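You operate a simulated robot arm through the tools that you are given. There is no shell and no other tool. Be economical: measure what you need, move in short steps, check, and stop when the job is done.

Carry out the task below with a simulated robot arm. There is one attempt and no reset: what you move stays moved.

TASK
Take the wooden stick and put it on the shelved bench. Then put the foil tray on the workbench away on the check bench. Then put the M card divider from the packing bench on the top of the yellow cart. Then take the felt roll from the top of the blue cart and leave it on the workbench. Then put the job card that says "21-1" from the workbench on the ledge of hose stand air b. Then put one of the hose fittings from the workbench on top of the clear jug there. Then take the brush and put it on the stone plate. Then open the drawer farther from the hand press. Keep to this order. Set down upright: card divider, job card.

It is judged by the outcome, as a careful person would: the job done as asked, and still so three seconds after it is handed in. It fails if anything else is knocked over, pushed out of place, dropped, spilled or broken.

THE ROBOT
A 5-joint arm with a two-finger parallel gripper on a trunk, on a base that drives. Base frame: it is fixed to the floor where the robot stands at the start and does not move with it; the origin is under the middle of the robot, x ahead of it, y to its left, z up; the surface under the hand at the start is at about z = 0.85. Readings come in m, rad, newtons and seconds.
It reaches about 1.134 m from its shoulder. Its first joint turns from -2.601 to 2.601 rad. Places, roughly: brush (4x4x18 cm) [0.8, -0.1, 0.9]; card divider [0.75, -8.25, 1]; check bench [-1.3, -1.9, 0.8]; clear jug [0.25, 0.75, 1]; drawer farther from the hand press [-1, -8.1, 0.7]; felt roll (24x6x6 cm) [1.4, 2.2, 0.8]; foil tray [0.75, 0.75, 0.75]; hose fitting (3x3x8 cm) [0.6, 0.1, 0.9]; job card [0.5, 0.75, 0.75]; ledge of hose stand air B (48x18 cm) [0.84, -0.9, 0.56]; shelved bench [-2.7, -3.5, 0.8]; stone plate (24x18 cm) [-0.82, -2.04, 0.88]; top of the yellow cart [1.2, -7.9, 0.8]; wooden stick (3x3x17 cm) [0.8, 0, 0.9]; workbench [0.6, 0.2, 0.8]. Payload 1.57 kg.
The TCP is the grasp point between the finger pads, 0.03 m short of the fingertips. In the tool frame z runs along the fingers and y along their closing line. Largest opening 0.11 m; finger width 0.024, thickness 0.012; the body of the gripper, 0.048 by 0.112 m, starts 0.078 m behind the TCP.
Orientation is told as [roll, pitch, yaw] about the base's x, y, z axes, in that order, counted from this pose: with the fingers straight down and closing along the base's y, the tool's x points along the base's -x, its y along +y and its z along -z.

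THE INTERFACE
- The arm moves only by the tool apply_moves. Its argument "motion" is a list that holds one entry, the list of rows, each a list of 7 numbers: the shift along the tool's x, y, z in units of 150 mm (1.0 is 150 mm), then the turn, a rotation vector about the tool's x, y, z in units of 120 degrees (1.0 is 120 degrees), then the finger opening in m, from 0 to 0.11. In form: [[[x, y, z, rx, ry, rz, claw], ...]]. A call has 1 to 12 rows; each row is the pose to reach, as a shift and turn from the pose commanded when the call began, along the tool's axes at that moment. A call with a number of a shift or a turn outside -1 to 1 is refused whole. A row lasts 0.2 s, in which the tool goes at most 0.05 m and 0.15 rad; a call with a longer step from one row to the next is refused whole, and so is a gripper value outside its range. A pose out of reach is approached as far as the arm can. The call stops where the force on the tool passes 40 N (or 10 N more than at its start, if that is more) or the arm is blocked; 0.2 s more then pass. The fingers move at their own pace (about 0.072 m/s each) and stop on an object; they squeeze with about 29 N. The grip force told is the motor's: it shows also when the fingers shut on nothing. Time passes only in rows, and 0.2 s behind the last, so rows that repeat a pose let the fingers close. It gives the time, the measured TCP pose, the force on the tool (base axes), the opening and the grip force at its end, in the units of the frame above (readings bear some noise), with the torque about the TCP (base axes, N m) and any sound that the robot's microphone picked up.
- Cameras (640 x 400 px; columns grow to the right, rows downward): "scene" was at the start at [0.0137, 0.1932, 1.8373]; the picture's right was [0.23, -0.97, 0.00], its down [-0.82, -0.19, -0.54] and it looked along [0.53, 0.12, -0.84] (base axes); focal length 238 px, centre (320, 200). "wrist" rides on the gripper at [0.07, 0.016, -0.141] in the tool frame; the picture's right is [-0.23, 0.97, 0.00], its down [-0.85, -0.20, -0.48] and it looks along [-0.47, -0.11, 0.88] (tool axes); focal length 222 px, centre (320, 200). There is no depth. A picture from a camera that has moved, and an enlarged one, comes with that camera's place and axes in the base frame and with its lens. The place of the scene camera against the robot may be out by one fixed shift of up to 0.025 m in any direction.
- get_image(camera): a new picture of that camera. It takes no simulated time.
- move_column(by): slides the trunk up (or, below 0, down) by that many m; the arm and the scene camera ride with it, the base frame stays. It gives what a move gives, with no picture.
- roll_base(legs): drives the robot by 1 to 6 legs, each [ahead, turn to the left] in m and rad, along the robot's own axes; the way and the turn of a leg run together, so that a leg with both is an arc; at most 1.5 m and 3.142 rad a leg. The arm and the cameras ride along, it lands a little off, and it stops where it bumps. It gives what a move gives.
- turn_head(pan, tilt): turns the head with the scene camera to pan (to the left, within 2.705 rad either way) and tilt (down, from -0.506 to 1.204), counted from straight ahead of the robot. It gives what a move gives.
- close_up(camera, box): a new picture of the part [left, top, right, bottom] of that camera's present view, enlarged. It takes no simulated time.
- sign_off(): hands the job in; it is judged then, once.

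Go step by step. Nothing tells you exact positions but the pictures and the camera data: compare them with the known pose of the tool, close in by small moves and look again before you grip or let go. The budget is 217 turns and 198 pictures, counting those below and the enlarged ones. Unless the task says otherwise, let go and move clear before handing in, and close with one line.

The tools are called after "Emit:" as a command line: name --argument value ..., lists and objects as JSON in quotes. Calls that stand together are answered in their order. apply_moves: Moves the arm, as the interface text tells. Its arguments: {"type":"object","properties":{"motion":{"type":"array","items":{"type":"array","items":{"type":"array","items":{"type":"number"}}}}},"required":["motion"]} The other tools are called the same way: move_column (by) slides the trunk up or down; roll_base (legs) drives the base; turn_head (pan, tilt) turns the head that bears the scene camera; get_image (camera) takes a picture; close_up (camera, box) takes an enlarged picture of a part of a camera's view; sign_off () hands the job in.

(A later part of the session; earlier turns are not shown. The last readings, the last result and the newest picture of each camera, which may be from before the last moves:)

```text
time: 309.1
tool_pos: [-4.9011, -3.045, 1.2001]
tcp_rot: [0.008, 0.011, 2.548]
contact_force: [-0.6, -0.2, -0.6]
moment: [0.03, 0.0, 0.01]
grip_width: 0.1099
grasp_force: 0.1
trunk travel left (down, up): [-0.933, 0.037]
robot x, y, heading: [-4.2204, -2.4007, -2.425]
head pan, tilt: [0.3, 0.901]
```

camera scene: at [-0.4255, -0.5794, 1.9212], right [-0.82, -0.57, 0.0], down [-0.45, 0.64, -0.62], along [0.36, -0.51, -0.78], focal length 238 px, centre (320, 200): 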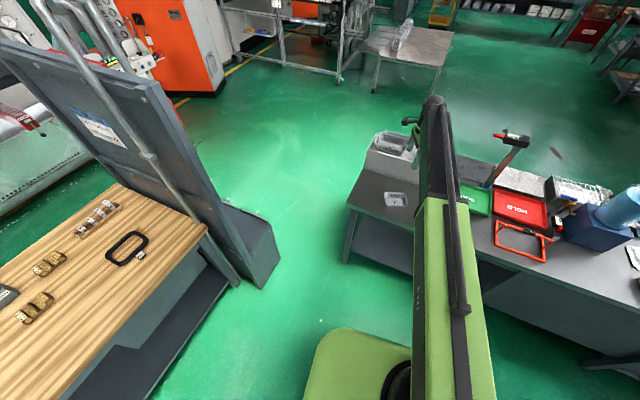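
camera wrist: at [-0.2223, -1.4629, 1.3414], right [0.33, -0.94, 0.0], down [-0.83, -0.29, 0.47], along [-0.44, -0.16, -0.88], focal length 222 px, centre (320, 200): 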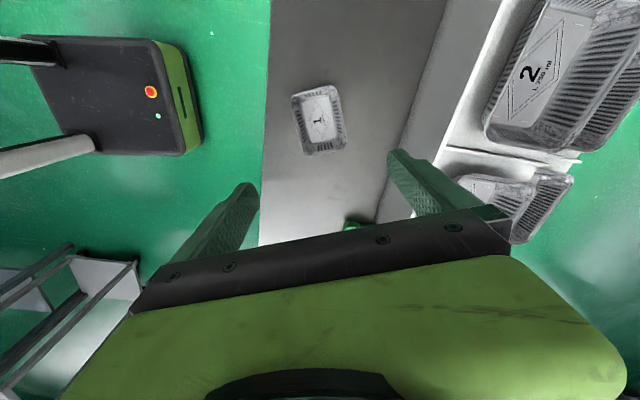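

Emit:
roll_base --legs '[[0, 0.883], [1.2, 0], [1.2, 0], [0, 1.54], [1.45, 0], [1.45, 0]]'

Emit:
turn_head --pan -0.8 --tilt 0.45

Emit:
get_image --camera "scene"

```text
time: 340.7
tool_pos: [-0.3192, -4.8011, 1.1999]
tcp_rot: [0.006, 0.009, -1.296]
contact_force: [-0.4, 1.2, 0.8]
moment: [0.01, 0.01, 0.01]
grip_width: 0.1102
grasp_force: 0.1
trunk travel left (down, up): [-0.933, 0.037]
robot x, y, heading: [-1.2545, -4.8565, 0.019]
head pan, tilt: [0.3, 0.901]
```

```text
time: 342.0
tool_pos: [-0.3191, -4.8, 1.2002]
tcp_rot: [0.006, 0.009, -1.297]
contact_force: [-0.1, -0.1, -0.7]
moment: [-0.01, -0.01, -0.04]
grip_width: 0.1099
grasp_force: 0.2
trunk travel left (down, up): [-0.933, 0.037]
robot x, y, heading: [-1.2524, -4.8562, 0.018]
head pan, tilt: [-0.799, 0.45]
```

```text
128 pictures are left
camera scene: at [-1.2423, -4.7539, 1.9595], right [-0.71, -0.71, 0.0], down [-0.31, 0.31, -0.9], along [0.64, -0.64, -0.44], focal length 238 px, centre (320, 200)
```

scene: 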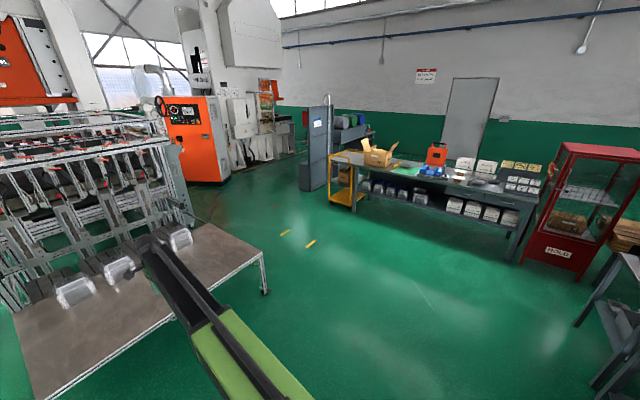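

Emit:
roll_base --legs '[[0, -0.853], [1.4, 0], [1.2, 0], [0, -0.735]]'

Emit:
turn_head --pan 0 --tilt 0.6

Emit:
get_image --camera "scene"

Emit:
close_up --camera "scene" --box '[120, 100, 360, 250]'

Emit:
close_up --camera "scene" --box '[360, 100, 600, 250]'

```text
time: 358.5
tool_pos: [0.5636, -7.6328, 1.1976]
tcp_rot: [0.002, 0.01, -2.829]
contact_force: [0.8, -1.7, -0.4]
moment: [-0.02, 0.03, 0.02]
grip_width: 0.1099
grasp_force: 0.1
trunk travel left (down, up): [-0.933, 0.037]
robot x, y, heading: [0.465, -6.6993, -1.509]
head pan, tilt: [-0.799, 0.45]
```

```text
time: 359.6
tool_pos: [0.5621, -7.6318, 1.2]
tcp_rot: [0.006, 0.01, -2.828]
contact_force: [-0.8, -0.3, -0.1]
moment: [0.01, 0.01, 0.01]
grip_width: 0.11
grasp_force: 0.1
trunk travel left (down, up): [-0.933, 0.037]
robot x, y, heading: [0.4644, -6.6996, -1.505]
head pan, tilt: [0.0, 0.6]
```

```text
127 pictures are left
camera scene: at [0.6299, -6.7385, 1.9461], right [-1.0, -0.06, 0.0], down [-0.03, 0.56, -0.83], along [0.05, -0.82, -0.56], focal length 238 px, centre (320, 200)
```

scene: 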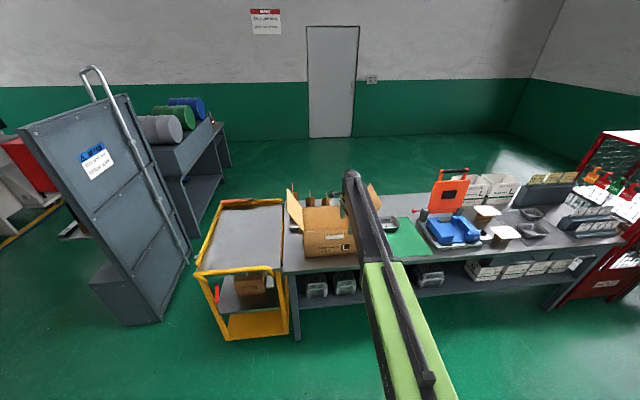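

```text
2.67 times, centred on (240, 175) of scene
camera zoom: at [0.6299, -6.7385, 1.9461], right [-1.0, -0.06, 0.0], down [-0.03, 0.56, -0.83], along [0.05, -0.82, -0.56], focal length 635 px, centre (533, 267)
```

zoom: 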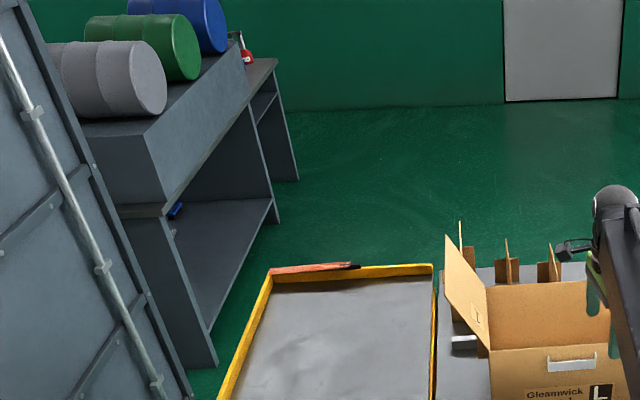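

```text
2.67 times, centred on (480, 175) of scene
camera zoom: at [0.6299, -6.7385, 1.9461], right [-1.0, -0.06, 0.0], down [-0.03, 0.56, -0.83], along [0.05, -0.82, -0.56], focal length 635 px, centre (-107, 267)
```

zoom: 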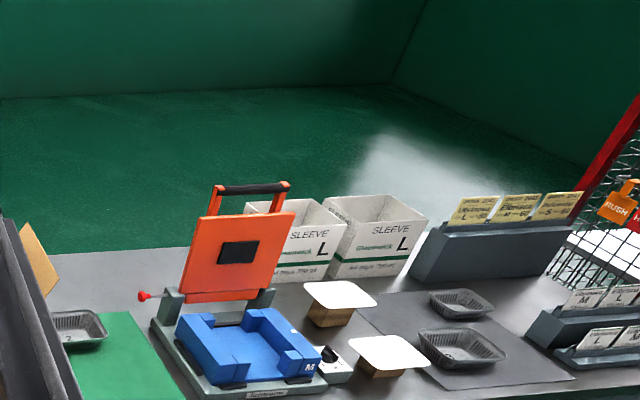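

Emit:
roll_base --legs '[[0, 0.096], [0.4, 0]]'

Emit:
get_image --camera "wrist"

Emit:
turn_head --pan 0 --tilt 0.85

Emit:
get_image --camera "scene"

```text
time: 362.6
tool_pos: [0.7052, -8.0086, 1.1981]
tcp_rot: [0.006, 0.009, -2.742]
contact_force: [0.3, -0.8, -0.2]
moment: [0.04, 0.04, -0.01]
grip_width: 0.11
grasp_force: 0.1
trunk travel left (down, up): [-0.933, 0.037]
robot x, y, heading: [0.5254, -7.0911, -1.422]
head pan, tilt: [0.0, 0.6]
```

```text
124 pictures are left
camera wrist: at [0.7744, -7.9974, 1.3407], right [0.17, -0.99, 0.0], down [-0.87, -0.15, 0.47], along [-0.46, -0.08, -0.88], focal length 222 px, centre (320, 200)
```

wrist: 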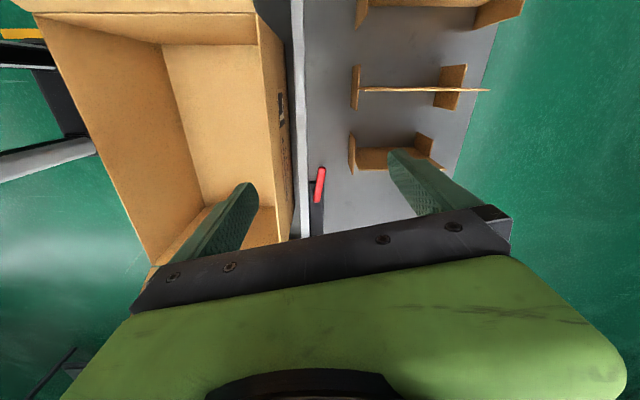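

```text
time: 363.3
tool_pos: [0.7064, -8.0079, 1.1998]
tcp_rot: [0.006, 0.009, -2.743]
contact_force: [-0.6, 0.4, 0.8]
moment: [-0.01, 0.02, 0.0]
grip_width: 0.11
grasp_force: 0.1
trunk travel left (down, up): [-0.933, 0.037]
robot x, y, heading: [0.5214, -7.0882, -1.419]
head pan, tilt: [0.0, 0.85]
```

```text
123 pictures are left
camera scene: at [0.6901, -7.102, 1.9252], right [-0.99, -0.15, 0.0], down [-0.11, 0.74, -0.66], along [0.1, -0.65, -0.75], focal length 238 px, centre (320, 200)
```

scene: 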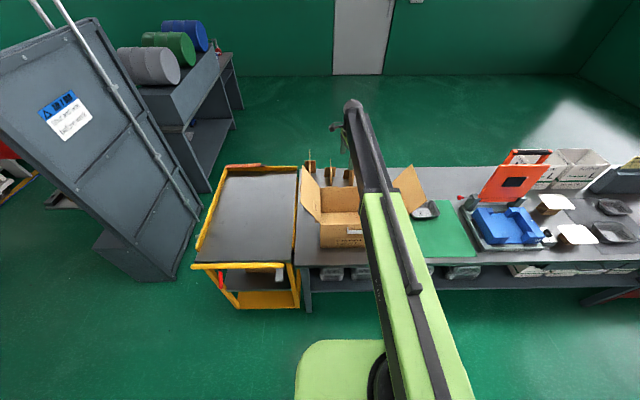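

Emit:
close_up --camera "scene" --box '[290, 140, 370, 190]'

Emit:
close_up --camera "wrist" --box '[300, 0, 520, 210]'

```text
8.00 times, centred on (330, 165) of scene
camera zoom: at [0.6901, -7.102, 1.9252], right [-0.99, -0.15, 0.0], down [-0.11, 0.74, -0.66], along [0.1, -0.65, -0.75], focal length 1905 px, centre (240, 480)
```

zoom: 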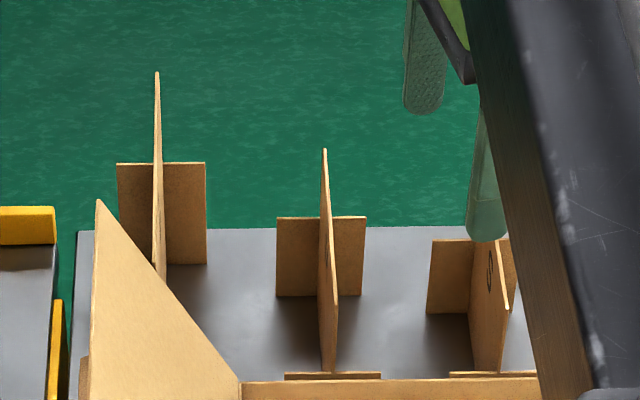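

```text
1.90 times, centred on (410, 105) of wrist
camera zoom: at [0.7742, -7.9965, 1.3414], right [0.17, -0.99, 0.0], down [-0.87, -0.15, 0.47], along [-0.46, -0.08, -0.88], focal length 423 px, centre (149, 381)
```

zoom: 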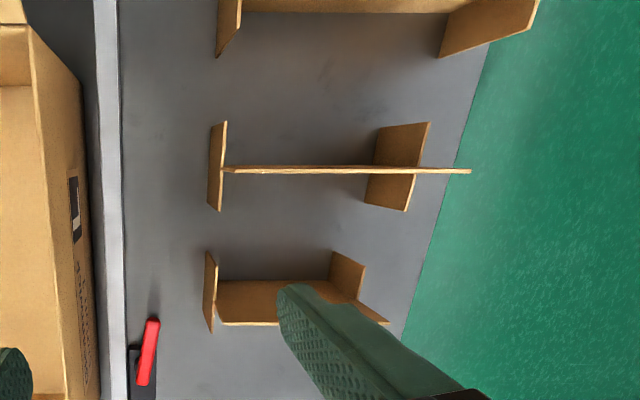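

Emit:
close_up --camera "scene" --box '[326, 155, 358, 175]'

```text
16.00 times, centred on (342, 165) of scene
camera zoom: at [0.6901, -7.102, 1.9252], right [-0.99, -0.15, 0.0], down [-0.11, 0.74, -0.66], along [0.1, -0.65, -0.75], focal length 3811 px, centre (-32, 760)
```

zoom: 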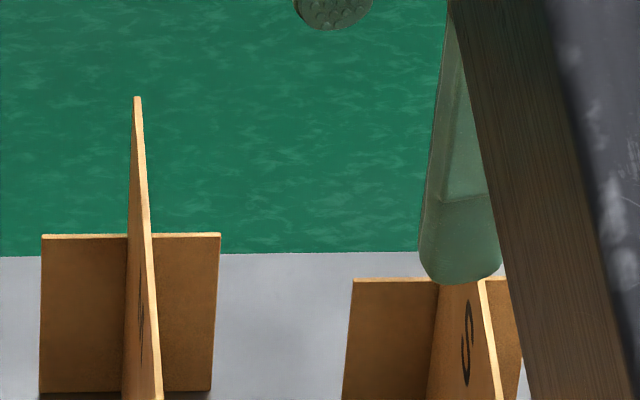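

West one is marked "S"; the middle, mid-sized one is M. I align the tool with its main plate and come nearer.

Emit:
roll_base --legs '[[0, 0.052], [0.08, 0]]'

Emit:
apply_moves --motion '[[[0, 0, 0, 0, 0, -0.0505, 0.06], [0, 0, 0, 0, 0, -0.101, 0.06], [0, 0, 0, 0, 0, -0.1515, 0.06], [0, 0, 0, 0, 0, -0.202, 0.06], [0, 0, 0, 0, 0, -0.2525, 0.06], [0, 0, 0, 0, 0, -0.303, 0.06], [0, 0, 0, 0, 0, -0.3535, 0.06], [0, 0, 0, 0, 0, -0.404, 0.06], [0, 0, 0, 0, 0, -0.4545, 0.06], [0, 0, 0, 0, 0, -0.505, 0.06], [0, 0, 0, 0, 0, -0.5555, 0.06], [0, 0, 0, 0, 0, -0.606, 0.06]]]'

Emit:
get_image --camera "wrist"

Emit:
close_up --camera "scene" --box '[260, 130, 420, 230]'

```text
time: 364.8
tool_pos: [0.7697, -8.0752, 1.1988]
tcp_rot: [0.004, 0.008, -2.69]
contact_force: [0.0, -0.9, 0.0]
moment: [0.03, 0.0, 0.04]
grip_width: 0.1101
grasp_force: 0.0
trunk travel left (down, up): [-0.933, 0.037]
robot x, y, heading: [0.54, -7.1672, -1.374]
head pan, tilt: [0.0, 0.85]
```

```text
time: 367.4
tool_pos: [0.7684, -8.074, 1.1996]
tcp_rot: [0.011, -0.002, -1.419]
contact_force: [-0.9, 0.8, -0.3]
moment: [0.04, 0.04, 0.03]
grip_width: 0.0601
grasp_force: 0.0
trunk travel left (down, up): [-0.933, 0.037]
robot x, y, heading: [0.5367, -7.1642, -1.377]
head pan, tilt: [0.0, 0.85]
```

```text
119 pictures are left
camera wrist: at [0.7727, -8.0037, 1.3408], right [1.0, -0.08, 0.01], down [-0.07, -0.88, 0.48], along [-0.03, -0.48, -0.88], focal length 222 px, centre (320, 200)
```

wrist: 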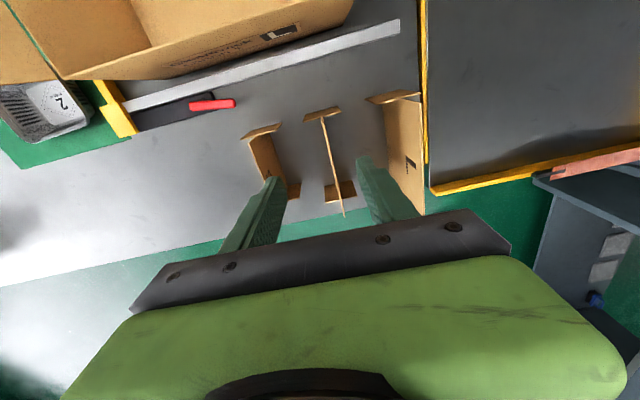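

```text
4.00 times, centred on (340, 180) of scene
camera zoom: at [0.7063, -7.1709, 1.9251], right [-0.98, -0.2, 0.0], down [-0.15, 0.74, -0.66], along [0.13, -0.65, -0.75], focal length 953 px, centre (240, 280)
```

zoom: 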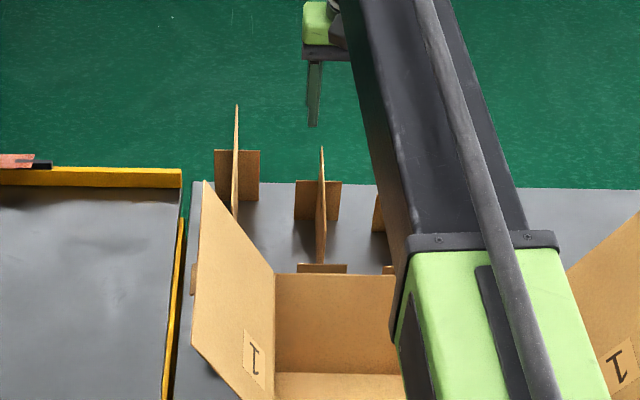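

Emit:
apply_moves --motion '[[[-0.0738, 0.0152, 0.17, 0, 0, 0, 0.045], [-0.1476, 0.0304, 0.34, 0, 0, 0, 0.045], [-0.2214, 0.0456, 0.51, 0, 0, 0, 0.045], [-0.295, 0.061, 0.68, 0, 0, 0, 0.045], [-0.369, 0.076, 0.85, 0, 0, 0, 0.045], [-0.369, 0.076, 0.85, 0, 0, 0, 0.045]]]'

Emit:
get_image --camera "wrist"

```text
time: 368.8
tool_pos: [0.7747, -8.0837, 1.1991]
tcp_rot: [0.011, -0.002, -1.422]
contact_force: [0.3, -0.4, -0.3]
moment: [0.0, 0.01, 0.0]
grip_width: 0.045
grasp_force: 0.1
out of reach, approached as far as the arm can: row 1, 2, 3, 4, 5, 6
trunk travel left (down, up): [-0.933, 0.037]
robot x, y, heading: [0.5424, -7.1644, -1.372]
head pan, tilt: [0.0, 0.85]
```

```text
117 pictures are left
camera wrist: at [0.7778, -8.0138, 1.3408], right [1.0, -0.08, 0.01], down [-0.07, -0.87, 0.48], along [-0.03, -0.48, -0.88], focal length 222 px, centre (320, 200)
```

wrist: 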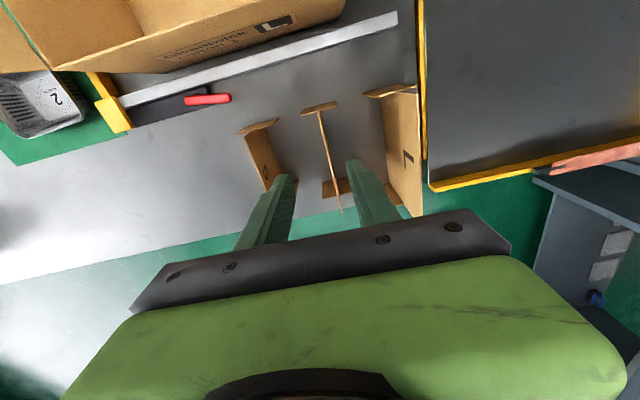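

Emit:
roll_base --legs '[[0.045, 0]]'

Emit:
move_column --by -0.11

Emit:
get_image --camera "wrist"

Emit:
get_image --camera "scene"

```text
time: 369.7
tool_pos: [0.7841, -8.131, 1.1973]
tcp_rot: [0.012, 0.0, -1.419]
contact_force: [-0.1, -1.0, 0.0]
moment: [0.07, 0.01, -0.02]
grip_width: 0.045
grasp_force: 0.0
trunk travel left (down, up): [-0.933, 0.037]
robot x, y, heading: [0.5506, -7.2143, -1.373]
head pan, tilt: [0.0, 0.85]
```

```text
time: 371.1
tool_pos: [0.784, -8.1287, 1.0887]
tcp_rot: [0.01, -0.003, -1.419]
contact_force: [-0.2, -0.4, -0.1]
moment: [-0.02, -0.02, 0.0]
grip_width: 0.0451
grasp_force: 0.0
trunk travel left (down, up): [-0.823, 0.147]
robot x, y, heading: [0.5506, -7.2142, -1.374]
head pan, tilt: [0.0, 0.85]
```

```text
116 pictures are left
camera wrist: at [0.7869, -8.0584, 1.231], right [1.0, -0.08, 0.01], down [-0.07, -0.87, 0.48], along [-0.03, -0.48, -0.88], focal length 222 px, centre (320, 200)
```

wrist: 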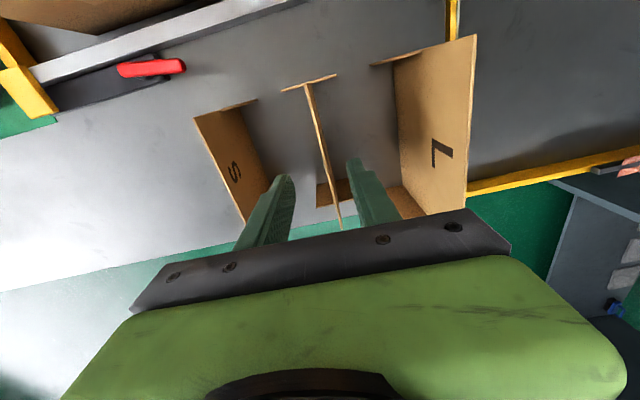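

```text
115 pictures are left
camera scene: at [0.7151, -7.2153, 1.8151], right [-0.98, -0.2, 0.0], down [-0.15, 0.74, -0.66], along [0.13, -0.65, -0.75], focal length 238 px, centre (320, 200)
```

scene: 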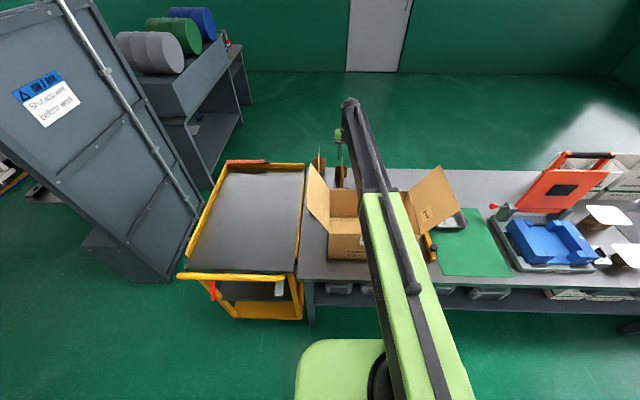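

Emit:
apply_moves --motion '[[[0, 0.033, 0, 0, 0, 0, 0.034], [0, 0.033, 0, 0, 0, 0, 0.034]]]'

Emit:
move_column --by -0.055

Emit:
close_up --camera "wrist" --box '[200, 60, 440, 240]'

```text
time: 371.7
tool_pos: [0.7875, -8.1278, 1.0894]
tcp_rot: [0.01, -0.003, -1.42]
contact_force: [0.4, 0.1, -0.7]
moment: [-0.01, 0.02, 0.0]
grip_width: 0.034
grasp_force: 0.2
trunk travel left (down, up): [-0.823, 0.147]
robot x, y, heading: [0.5488, -7.2131, -1.374]
head pan, tilt: [0.0, 0.85]
```

```text
time: 372.7
tool_pos: [0.7882, -8.1272, 1.0347]
tcp_rot: [0.011, -0.004, -1.421]
contact_force: [-0.1, 0.4, -0.5]
moment: [-0.02, 0.01, -0.02]
grip_width: 0.034
grasp_force: 0.1
trunk travel left (down, up): [-0.768, 0.202]
robot x, y, heading: [0.5512, -7.2087, -1.376]
head pan, tilt: [0.0, 0.85]
```

```text
2.22 times, centred on (320, 150) of wrist
camera zoom: at [0.7915, -8.0574, 1.1758], right [1.0, -0.08, 0.01], down [-0.07, -0.87, 0.48], along [-0.03, -0.48, -0.88], focal length 494 px, centre (320, 311)
```

zoom: 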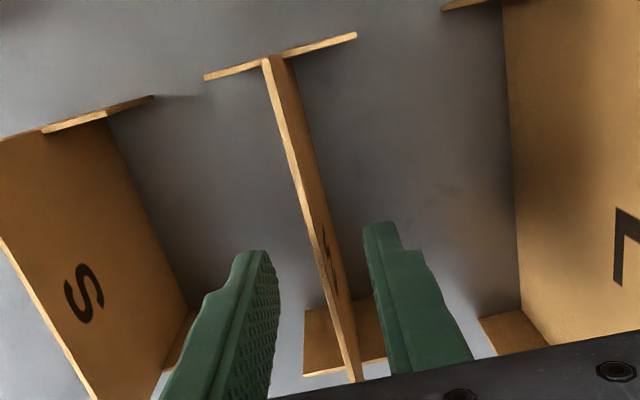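

Emit:
move_column --by -0.035

Emit:
apply_moves --motion '[[[0, 0, 0, 0, 0, 0, 0.0], [0, 0, 0, 0, 0, 0, 0.0], [0, 0, 0, 0, 0, 0, 0.0]]]'

Emit:
get_image --camera "wrist"

```text
time: 373.5
tool_pos: [0.7886, -8.1292, 0.9984]
tcp_rot: [0.009, -0.003, -1.422]
contact_force: [-0.1, 0.1, -0.3]
moment: [0.03, -0.02, -0.03]
grip_width: 0.0342
grasp_force: 0.1
trunk travel left (down, up): [-0.733, 0.237]
robot x, y, heading: [0.547, -7.2078, -1.372]
head pan, tilt: [0.0, 0.85]
```

```text
time: 374.3
tool_pos: [0.7886, -8.1274, 0.999]
tcp_rot: [0.01, -0.005, -1.422]
contact_force: [-0.2, 0.2, 0.6]
moment: [0.04, 0.01, -0.01]
grip_width: 0.0018
grasp_force: 23.2
trunk travel left (down, up): [-0.733, 0.237]
robot x, y, heading: [0.5449, -7.2118, -1.373]
head pan, tilt: [0.0, 0.85]
```

```text
113 pictures are left
camera wrist: at [0.7916, -8.0574, 1.1408], right [1.0, -0.08, 0.01], down [-0.07, -0.87, 0.48], along [-0.03, -0.48, -0.88], focal length 222 px, centre (320, 200)
```

wrist: 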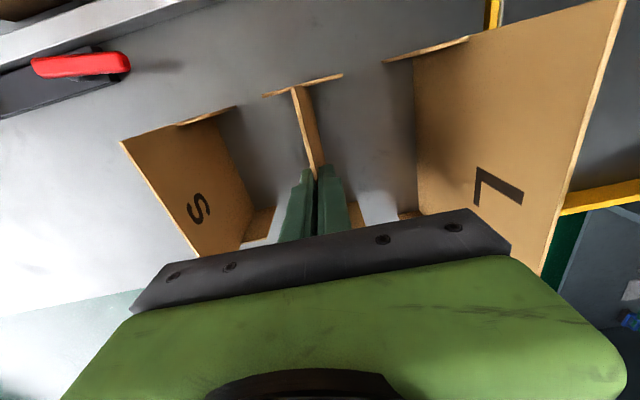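

The reading is ambiguous (fingers nearly shut), so I lift a little to see whether the divider follows.

Emit:
move_column --by 0.04

Emit:
close_up --camera "wrist" --box '[200, 60, 440, 240]'

Emit:
close_up --camera "scene" --box '[290, 110, 390, 200]'

```text
time: 375.1
tool_pos: [0.7876, -8.1278, 1.0393]
tcp_rot: [0.01, -0.004, -1.421]
contact_force: [0.2, 0.7, 0.3]
moment: [0.04, 0.0, 0.02]
grip_width: 0.0018
grasp_force: 23.9
trunk travel left (down, up): [-0.773, 0.197]
robot x, y, heading: [0.5491, -7.2109, -1.372]
head pan, tilt: [0.0, 0.85]
```

```text
2.22 times, centred on (320, 150) of wrist
camera zoom: at [0.7917, -8.0576, 1.1806], right [1.0, -0.08, 0.01], down [-0.07, -0.87, 0.48], along [-0.03, -0.48, -0.88], focal length 494 px, centre (320, 311)
```

zoom: 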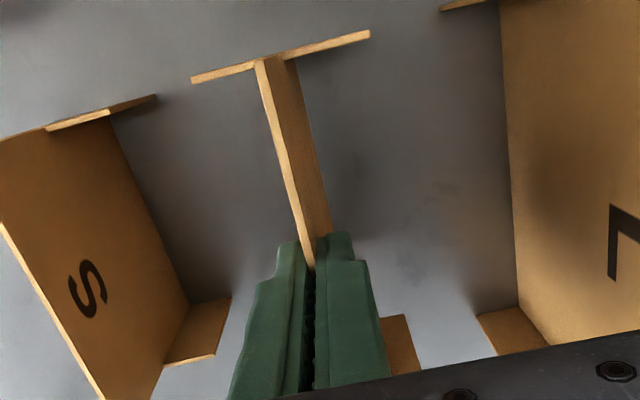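

```text
4.44 times, centred on (340, 155) of scene
camera zoom: at [0.7153, -7.2157, 1.7651], right [-0.98, -0.2, 0.0], down [-0.15, 0.74, -0.66], along [0.13, -0.65, -0.75], focal length 1059 px, centre (231, 400)
```

zoom: 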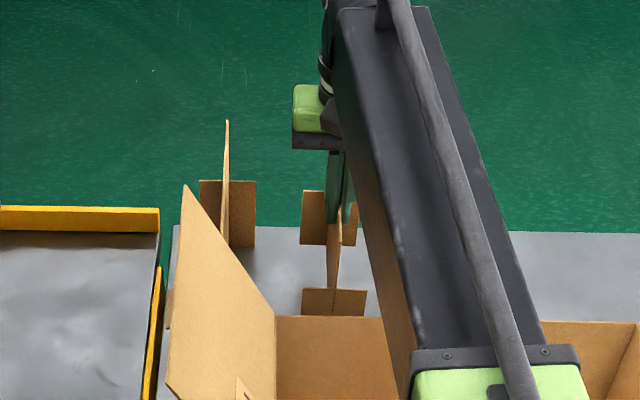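

It lifted: the divider's cross plates are now nearer the camera. I raise it high before moving off.

Emit:
move_column --by 0.19

Emit:
apply_moves --motion '[[[0, 0, -0.22, 0, 0, 0, 0], [0, 0, -0.44, 0, 0, 0, 0], [0, 0, -0.667, 0, 0, 0, 0], [0, 0, -0.667, 0, 0, 0, 0]]]'

Emit:
get_image --camera "scene"

Emit:
get_image --camera "wrist"

```text
time: 377.2
tool_pos: [0.787, -8.1282, 1.229]
tcp_rot: [0.011, -0.003, -1.42]
contact_force: [0.0, 0.2, 0.5]
moment: [0.02, 0.03, -0.03]
grip_width: 0.0019
grasp_force: 24.0
trunk travel left (down, up): [-0.963, 0.007]
robot x, y, heading: [0.547, -7.2105, -1.371]
head pan, tilt: [0.0, 0.85]
```

```text
time: 378.2
tool_pos: [0.7874, -8.1287, 1.2299]
tcp_rot: [0.011, -0.003, -1.421]
contact_force: [0.6, 0.0, -0.3]
moment: [0.01, -0.03, 0.02]
grip_width: 0.0015
grasp_force: 23.2
out of reach, approached as far as the arm can: row 1, 2, 3, 4
trunk travel left (down, up): [-0.963, 0.007]
robot x, y, heading: [0.5501, -7.211, -1.375]
head pan, tilt: [0.0, 0.85]
```

```text
110 pictures are left
camera scene: at [0.7152, -7.2156, 1.9551], right [-0.98, -0.2, 0.0], down [-0.15, 0.74, -0.66], along [0.13, -0.65, -0.75], focal length 238 px, centre (320, 200)
```

scene: 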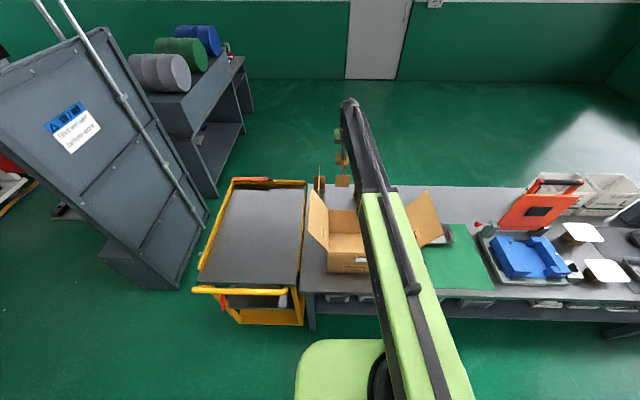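

```text
109 pictures are left
camera wrist: at [0.7916, -8.0575, 1.3707], right [1.0, -0.08, 0.01], down [-0.07, -0.87, 0.48], along [-0.03, -0.48, -0.88], focal length 222 px, centre (320, 200)
```

wrist: 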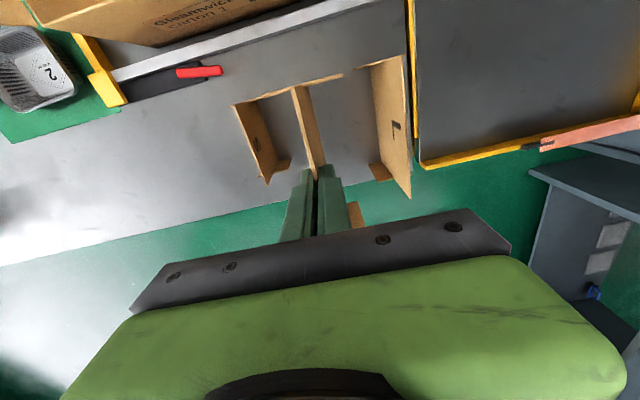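

The divider is held. The box's east flap blocks a sideways swing, so I back out straight over the box, then turn and approach the cart.

Emit:
roll_base --legs '[[-0.75, 0], [0, 0.24]]'

Emit:
get_image --camera "scene"

Emit:
get_image --camera "wrist"

```text
time: 383.1
tool_pos: [0.8474, -7.3019, 1.2298]
tcp_rot: [0.01, -0.003, -1.188]
contact_force: [0.0, -0.4, 0.2]
moment: [0.05, -0.09, 0.01]
grip_width: 0.0016
grasp_force: 23.1
trunk travel left (down, up): [-0.963, 0.007]
robot x, y, heading: [0.4053, -6.4641, -1.151]
head pan, tilt: [0.0, 0.85]
```

```text
108 pictures are left
camera scene: at [0.5667, -6.4302, 1.9552], right [-0.91, -0.41, 0.0], down [-0.31, 0.69, -0.66], along [0.27, -0.6, -0.75], focal length 238 px, centre (320, 200)
```

scene: 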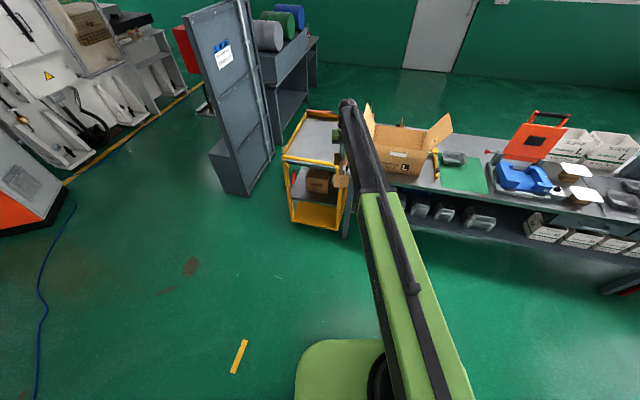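

```text
107 pictures are left
camera wrist: at [0.8337, -7.2326, 1.3711], right [0.99, 0.15, 0.01], down [0.13, -0.87, 0.48], along [0.08, -0.47, -0.88], focal length 222 px, centre (320, 200)
```

wrist: 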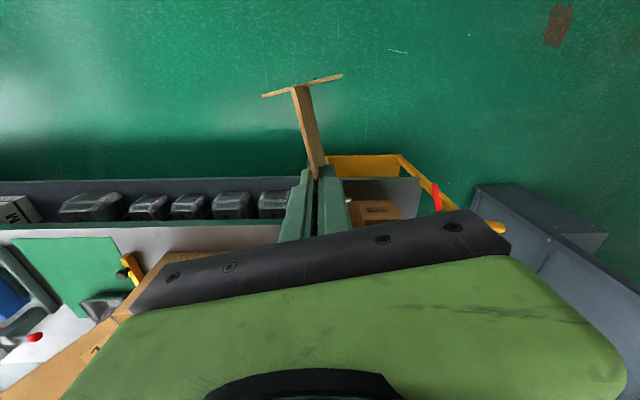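

Emit:
roll_base --legs '[[0.64, 0.0]]'

Emit:
get_image --camera "wrist"

Emit:
get_image --camera "scene"

```text
time: 386.8
tool_pos: [1.116, -7.9003, 1.2284]
tcp_rot: [0.01, -0.004, -1.188]
contact_force: [-0.2, 0.4, -1.0]
moment: [0.04, 0.02, 0.0]
grip_width: 0.0018
grasp_force: 23.8
trunk travel left (down, up): [-0.963, 0.007]
robot x, y, heading: [0.6739, -7.0623, -1.146]
head pan, tilt: [0.0, 0.85]
```

```text
106 pictures are left
camera wrist: at [1.1029, -7.831, 1.3701], right [0.99, 0.15, 0.01], down [0.13, -0.87, 0.48], along [0.08, -0.47, -0.88], focal length 222 px, centre (320, 200)
```

wrist: 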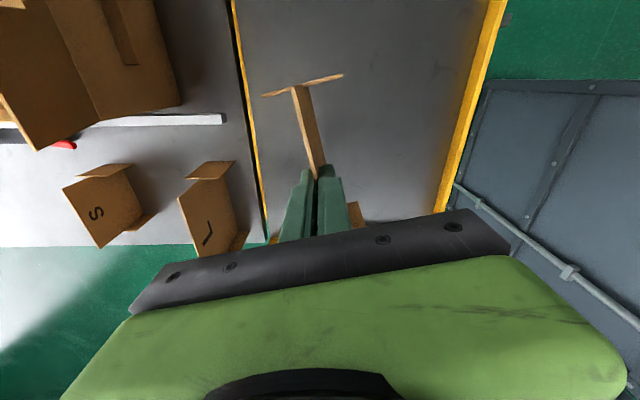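

```text
105 pictures are left
camera scene: at [0.8352, -7.0295, 1.9551], right [-0.91, -0.41, 0.0], down [-0.31, 0.69, -0.66], along [0.27, -0.6, -0.75], focal length 238 px, centre (320, 200)
```

scene: 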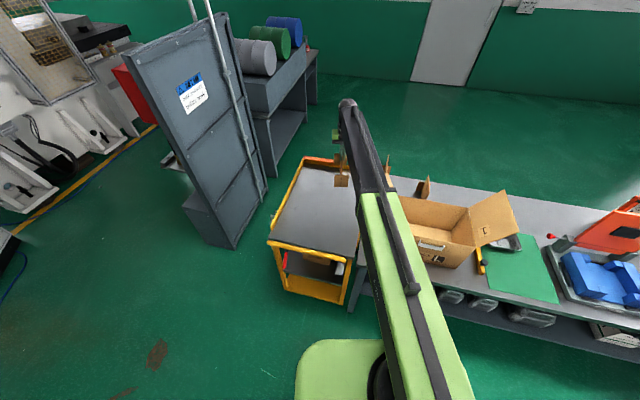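

Emit:
move_column --by -0.2

Emit:
close_up --camera "scene" --box '[250, 110, 410, 260]'

Emit:
move_column --by -0.02

Emit:
get_image --camera "wrist"

```text
time: 388.9
tool_pos: [1.116, -7.8996, 1.0298]
tcp_rot: [0.011, -0.003, -1.187]
contact_force: [0.5, 0.1, 0.0]
moment: [-0.01, 0.05, 0.01]
grip_width: 0.0018
grasp_force: 23.8
trunk travel left (down, up): [-0.763, 0.207]
robot x, y, heading: [0.672, -7.065, -1.148]
head pan, tilt: [0.0, 0.85]
```

```text
2.67 times, centred on (330, 185) of scene
camera zoom: at [0.8346, -7.0284, 1.7552], right [-0.91, -0.41, 0.0], down [-0.31, 0.69, -0.66], along [0.27, -0.6, -0.75], focal length 635 px, centre (293, 240)
```

zoom: 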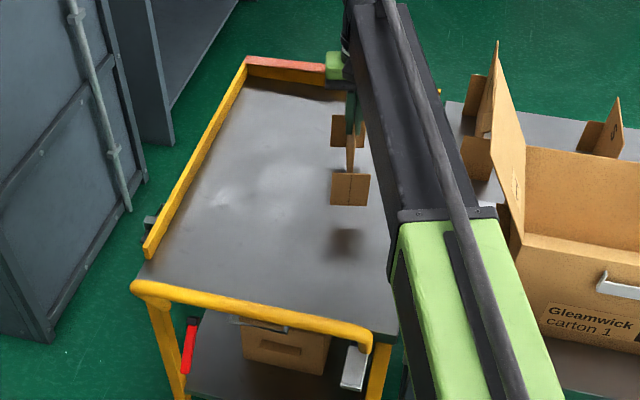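

```text
time: 389.6
tool_pos: [1.115, -7.8998, 1.0097]
tcp_rot: [0.01, -0.004, -1.188]
contact_force: [-0.1, -0.4, -0.8]
moment: [0.0, 0.0, 0.02]
grip_width: 0.0015
grasp_force: 23.9
trunk travel left (down, up): [-0.743, 0.227]
robot x, y, heading: [0.67, -7.0626, -1.146]
head pan, tilt: [0.0, 0.85]
```

```text
103 pictures are left
camera wrist: at [1.1025, -7.8303, 1.1507], right [0.99, 0.15, 0.01], down [0.13, -0.87, 0.48], along [0.08, -0.47, -0.88], focal length 222 px, centre (320, 200)
```

wrist: 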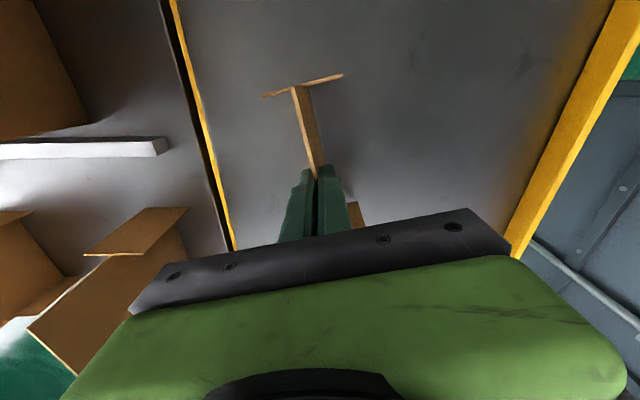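

Emit:
move_column --by -0.025

Emit:
move_column --by -0.01

Emit:
close_up --camera "scene" --box '[290, 130, 390, 220]'

```text
time: 390.3
tool_pos: [1.1155, -7.8987, 0.9855]
tcp_rot: [0.01, -0.004, -1.186]
contact_force: [-1.3, 2.7, 6.9]
moment: [0.22, 0.28, -0.08]
grip_width: 0.0023
grasp_force: 24.0
trunk travel left (down, up): [-0.718, 0.252]
robot x, y, heading: [0.6716, -7.0593, -1.149]
head pan, tilt: [0.0, 0.85]
```

```text
time: 390.9
tool_pos: [1.1154, -7.8986, 0.9756]
tcp_rot: [0.011, -0.005, -1.187]
contact_force: [-0.6, 3.6, 12.5]
moment: [-0.25, 0.25, -0.07]
grip_width: 0.0024
grasp_force: 23.7
trunk travel left (down, up): [-0.708, 0.262]
robot x, y, heading: [0.6738, -7.063, -1.147]
head pan, tilt: [0.0, 0.85]
```

```text
4.44 times, centred on (340, 175) of scene
camera zoom: at [0.8338, -7.0265, 1.7], right [-0.91, -0.41, 0.0], down [-0.31, 0.68, -0.66], along [0.27, -0.6, -0.75], focal length 1059 px, centre (231, 311)
```

zoom: 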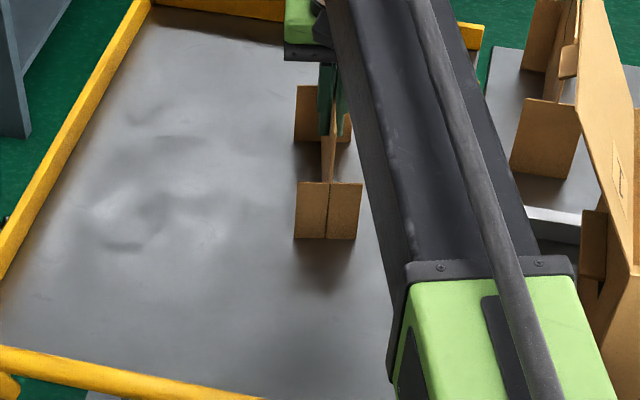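

It's standing on the cart surface. I release and rise.

Emit:
apply_moves --motion '[[[0, 0, 0, 0, 0, 0, 0.01], [0, 0, 0, 0, 0, 0, 0.03], [0, 0, 0, 0, 0, 0, 0.04], [0, 0, 0, 0, 0, 0, 0.04]]]'

Emit:
move_column --by 0.25

Emit:
get_image --camera "wrist"

Emit:
close_up --camera "scene" --box '[250, 130, 410, 230]'

```text
time: 391.9
tool_pos: [1.115, -7.8986, 0.9739]
tcp_rot: [0.01, -0.005, -1.185]
contact_force: [-0.2, 0.3, -0.8]
moment: [0.0, 0.04, 0.02]
grip_width: 0.0398
grasp_force: 0.1
trunk travel left (down, up): [-0.708, 0.262]
robot x, y, heading: [0.6734, -7.062, -1.151]
head pan, tilt: [0.0, 0.85]
```

```text
time: 394.5
tool_pos: [1.1154, -7.8998, 1.2248]
tcp_rot: [0.01, -0.003, -1.186]
contact_force: [-0.3, 0.2, -0.4]
moment: [0.0, -0.02, -0.01]
grip_width: 0.0398
grasp_force: 0.0
trunk travel left (down, up): [-0.958, 0.012]
robot x, y, heading: [0.6755, -7.0639, -1.152]
head pan, tilt: [0.0, 0.85]
```

```text
101 pictures are left
camera wrist: at [1.1026, -7.8303, 1.3656], right [0.99, 0.15, 0.01], down [0.13, -0.87, 0.48], along [0.08, -0.47, -0.88], focal length 222 px, centre (320, 200)
```

wrist: 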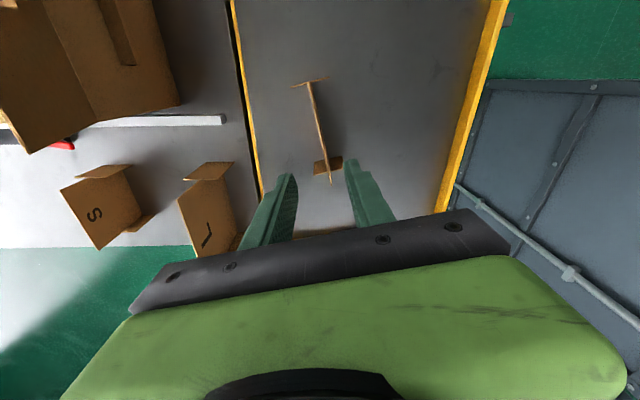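

```text
4.00 times, centred on (330, 180) of scene
camera zoom: at [0.8347, -7.0285, 1.9501], right [-0.91, -0.41, 0.0], down [-0.31, 0.69, -0.66], along [0.27, -0.6, -0.75], focal length 953 px, centre (280, 280)
```

zoom: 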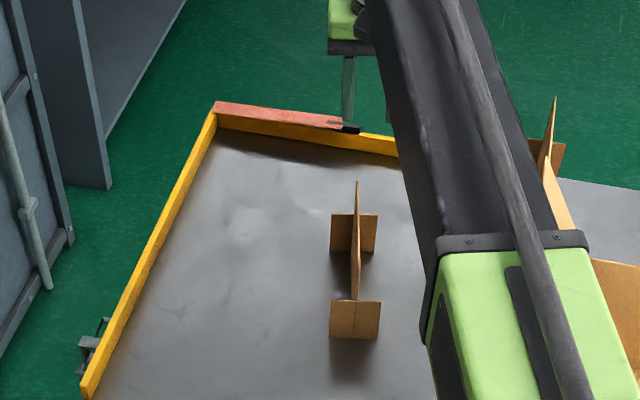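

The M divider stands upright on the yellow cart. I retract the arm and head back north by the west route.

Emit:
apply_moves --motion '[[[0.25, 0, 0, 0, 0, 0, 0.06], [0.5, 0, 0, 0, 0, 0, 0.06], [0.75, 0, 0, 0, 0, 0, 0.06], [1, 0, 0, 0, 0, 0, 0.06]]]'

Emit:
apply_moves --motion '[[[0.25, 0, 0, 0, 0, 0, 0.06], [0.5, 0, 0, 0, 0, 0, 0.06], [0.75, 0, 0, 0, 0, 0, 0.06], [1, 0, 0, 0, 0, 0, 0.06]]]'

Emit:
roll_base --legs '[[-1.0, 0], [0, 0.46], [-1.0, 0], [-0.96, 0], [0, 0.656], [-1.45, 0]]'

```text
time: 395.5
tool_pos: [1.0585, -7.7595, 1.2246]
tcp_rot: [0.011, -0.003, -1.186]
contact_force: [-0.1, -0.3, -0.5]
moment: [0.0, -0.05, -0.01]
grip_width: 0.0598
grasp_force: 0.2
trunk travel left (down, up): [-0.958, 0.012]
robot x, y, heading: [0.6737, -7.0627, -1.153]
head pan, tilt: [0.0, 0.85]
```

```text
time: 396.5
tool_pos: [1.0004, -7.6224, 1.2261]
tcp_rot: [0.011, -0.002, -1.187]
contact_force: [0.3, -0.2, -0.2]
moment: [-0.03, 0.01, -0.03]
grip_width: 0.06
grasp_force: 0.1
trunk travel left (down, up): [-0.958, 0.012]
robot x, y, heading: [0.6729, -7.0607, -1.15]
head pan, tilt: [0.0, 0.85]
```

```text
time: 420.8
tool_pos: [-2.058, -4.8174, 1.2252]
tcp_rot: [0.012, -0.004, -0.073]
contact_force: [0.2, 0.0, 0.1]
moment: [0.04, -0.01, 0.01]
grip_width: 0.0598
grasp_force: 0.0
trunk travel left (down, up): [-0.958, 0.012]
robot x, y, heading: [-2.708, -4.8571, -0.032]
head pan, tilt: [0.0, 0.85]
```

Emit:
roll_base --legs '[[-1.5, 0], [0, 1.6], [1.2, 0], [1.15, 0], [0, -0.81], [1.5, 0]]'

```text
time: 452.4
tool_pos: [-2.7882, -0.9021, 1.2247]
tcp_rot: [0.01, -0.004, 0.764]
contact_force: [0.6, 0.4, 0.5]
moment: [-0.03, 0.02, 0.0]
grip_width: 0.0601
grasp_force: 0.2
trunk travel left (down, up): [-0.958, 0.012]
robot x, y, heading: [-3.1905, -1.4095, 0.808]
head pan, tilt: [0.0, 0.85]
```

The blue cart is best reached from the corridor east of the workbench, which is open from the south. I go back round that way.

Emit:
roll_base --legs '[[-1.45, 0], [0, 0.763], [-1.2, 0], [-1.15, 0], [0, -1.55], [1.5, 0]]'

Emit:
roll_base --legs '[[1.3, 0]]'

Emit:
turn_head --pan 0.5 --tilt 0.35

Emit:
get_image --camera "scene"

```text
time: 483.8
tool_pos: [-2.201, -4.8912, 1.2245]
tcp_rot: [0.009, -0.003, -0.114]
contact_force: [0.7, 0.5, 0.9]
moment: [0.03, 0.0, 0.0]
grip_width: 0.06
grasp_force: 0.1
trunk travel left (down, up): [-0.958, 0.012]
robot x, y, heading: [-2.8521, -4.9071, -0.073]
head pan, tilt: [0.0, 0.85]
```

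```text
time: 490.3
tool_pos: [-0.9111, -5.0043, 1.2249]
tcp_rot: [0.01, -0.003, -0.129]
contact_force: [1.5, 0.1, 0.5]
moment: [-0.02, 0.01, -0.02]
grip_width: 0.0599
grasp_force: 0.1
trunk travel left (down, up): [-0.958, 0.012]
robot x, y, heading: [-1.5641, -5.0155, -0.093]
head pan, tilt: [0.0, 0.85]
```

```text
time: 491.2
tool_pos: [-0.9117, -5.0042, 1.2245]
tcp_rot: [0.009, -0.003, -0.128]
contact_force: [0.3, -0.7, 0.8]
moment: [0.0, -0.03, 0.01]
grip_width: 0.0603
grasp_force: 0.0
trunk travel left (down, up): [-0.958, 0.012]
robot x, y, heading: [-1.5609, -5.0104, -0.084]
head pan, tilt: [0.499, 0.351]
```

```text
99 pictures are left
camera scene: at [-1.5125, -4.8067, 1.9937], right [0.4, -0.92, 0.0], down [-0.32, -0.14, -0.94], along [0.86, 0.37, -0.34], focal length 238 px, centre (320, 200)
```

scene: 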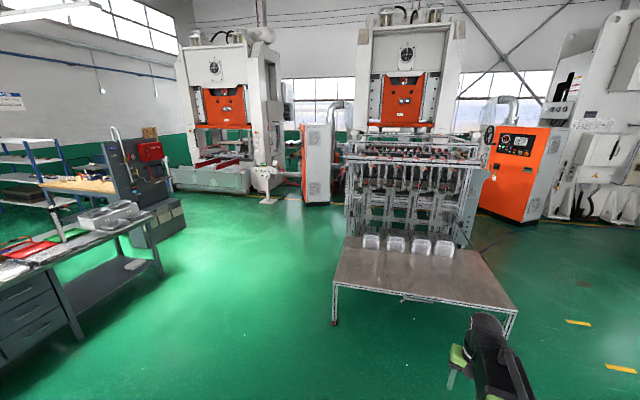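

Emit:
roll_base --legs '[[0, 1.143], [1.0, 0], [0.96, 0], [0, -0.421], [1.5, 0], [0.15, 0]]'

Emit:
turn_head --pan 0.6 --tilt 0.5

Emit:
get_image --camera "scene"

```text
time: 512.9
tool_pos: [0.9227, -1.7221, 1.2234]
tcp_rot: [0.01, -0.003, 0.695]
contact_force: [1.7, -0.4, -0.3]
moment: [-0.01, 0.02, 0.01]
grip_width: 0.0602
grasp_force: 0.0
trunk travel left (down, up): [-0.958, 0.012]
robot x, y, heading: [0.4878, -2.2084, 0.734]
head pan, tilt: [0.499, 0.351]
```

```text
time: 513.6
tool_pos: [0.9212, -1.7241, 1.2249]
tcp_rot: [0.011, -0.003, 0.696]
contact_force: [-0.1, 0.3, -0.6]
moment: [0.04, 0.02, -0.01]
grip_width: 0.0599
grasp_force: 0.1
trunk travel left (down, up): [-0.958, 0.012]
robot x, y, heading: [0.4864, -2.2081, 0.739]
head pan, tilt: [0.6, 0.499]
```

```text
98 pictures are left
camera scene: at [0.3518, -2.0273, 1.9802], right [0.97, -0.23, 0.0], down [-0.11, -0.46, -0.88], along [0.2, 0.85, -0.48], focal length 238 px, centre (320, 200)
```

scene: 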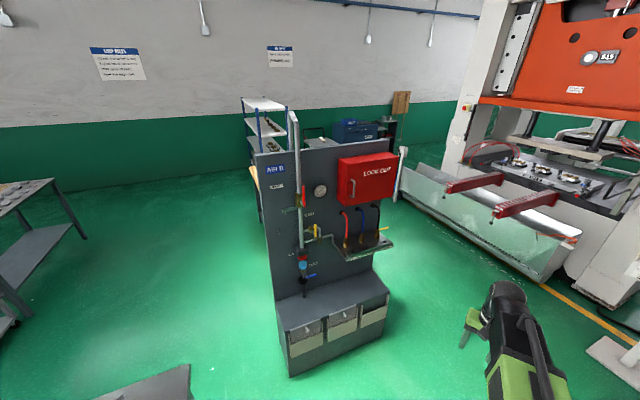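

Now I see the AIR B stand: its ledge is the low bench with bins. I continue into the east corridor toward the blue cart.

Emit:
roll_base --legs '[[0, -0.055], [1.5, 0], [0.25, 0], [0, 0.94], [1.3, 0], [0.5, 0]]'

Emit:
turn_head --pan 0.3 --tilt 0.6

Emit:
get_image --camera "scene"

```text
time: 534.4
tool_pos: [1.566, 1.367, 1.2241]
tcp_rot: [0.012, -0.004, 1.634]
contact_force: [-0.6, -1.2, -0.2]
moment: [0.0, -0.04, -0.02]
grip_width: 0.0597
grasp_force: 0.0
trunk travel left (down, up): [-0.958, 0.012]
robot x, y, heading: [1.6966, 0.7284, 1.674]
head pan, tilt: [0.6, 0.499]
```

```text
time: 535.1
tool_pos: [1.5637, 1.3664, 1.2255]
tcp_rot: [0.01, -0.003, 1.633]
contact_force: [-0.6, 0.5, 0.3]
moment: [0.02, 0.02, 0.0]
grip_width: 0.0601
grasp_force: 0.1
trunk travel left (down, up): [-0.958, 0.012]
robot x, y, heading: [1.6955, 0.7304, 1.673]
head pan, tilt: [0.3, 0.6]
```

```text
97 pictures are left
camera scene: at [1.488, 0.7441, 1.971], right [0.92, 0.39, 0.0], down [0.22, -0.52, -0.83], along [-0.32, 0.76, -0.56], focal length 238 px, centre (320, 200)
```

scene: 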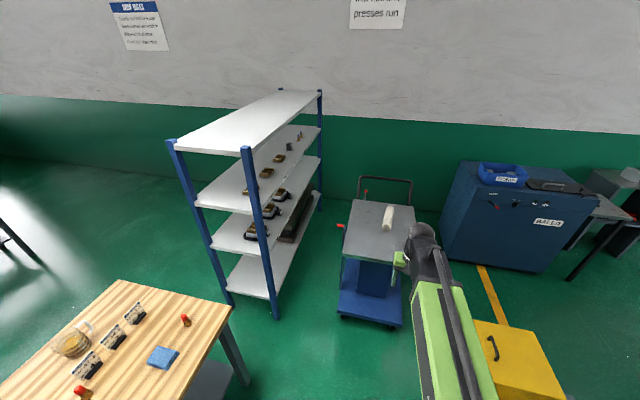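

Felt roll lies on the blue cart near [1.41, 2.27]. I pull up in front of it.

Emit:
roll_base --legs '[[0, 0.213], [0.6, 0], [0, -0.28]]'

Emit:
apply_moves --motion '[[[-0.25, 0, 0, 0, 0, 0, 0.1], [-0.5, 0, 0, 0, 0, 0, 0.1], [-0.75, 0, 0, 0, 0, 0, 0.1], [-1, 0, 0, 0, 0, 0, 0.1]]]'

Emit:
get_image --camera "wrist"

Emit:
get_image --camera "scene"

```text
time: 540.2
tool_pos: [1.4237, 1.9322, 1.224]
tcp_rot: [0.009, -0.003, 1.571]
contact_force: [-0.2, 1.0, 0.6]
moment: [-0.01, -0.04, -0.03]
grip_width: 0.0602
grasp_force: 0.0
trunk travel left (down, up): [-0.958, 0.012]
robot x, y, heading: [1.5239, 1.2884, 1.62]
head pan, tilt: [0.3, 0.6]
```

```text
time: 541.2
tool_pos: [1.422, 2.0827, 1.2256]
tcp_rot: [0.01, -0.003, 1.571]
contact_force: [1.2, 0.4, -0.7]
moment: [-0.02, 0.0, -0.01]
grip_width: 0.1
grasp_force: 0.2
trunk travel left (down, up): [-0.958, 0.012]
robot x, y, heading: [1.5228, 1.2864, 1.618]
head pan, tilt: [0.3, 0.6]
```

```text
96 pictures are left
camera wrist: at [1.4063, 2.0115, 1.3654], right [-0.97, 0.23, 0.01], down [0.2, 0.85, 0.48], along [0.1, 0.47, -0.88], focal length 222 px, centre (320, 200)
```

wrist: 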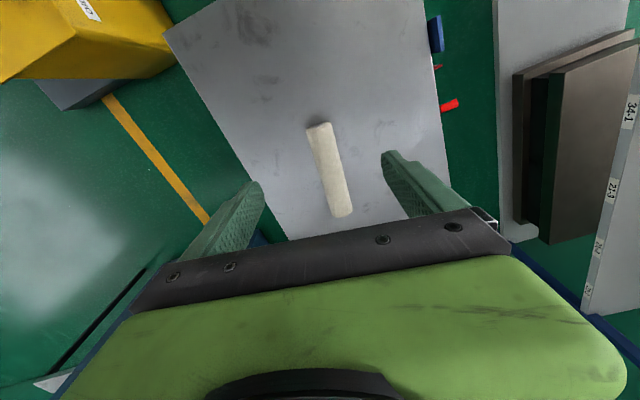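

```text
95 pictures are left
camera scene: at [1.3181, 1.3147, 1.971], right [0.94, 0.34, 0.0], down [0.19, -0.53, -0.82], along [-0.28, 0.78, -0.57], focal length 238 px, centre (320, 200)
```

scene: 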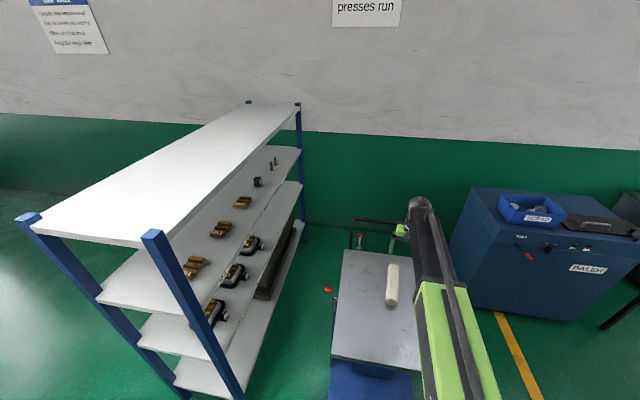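

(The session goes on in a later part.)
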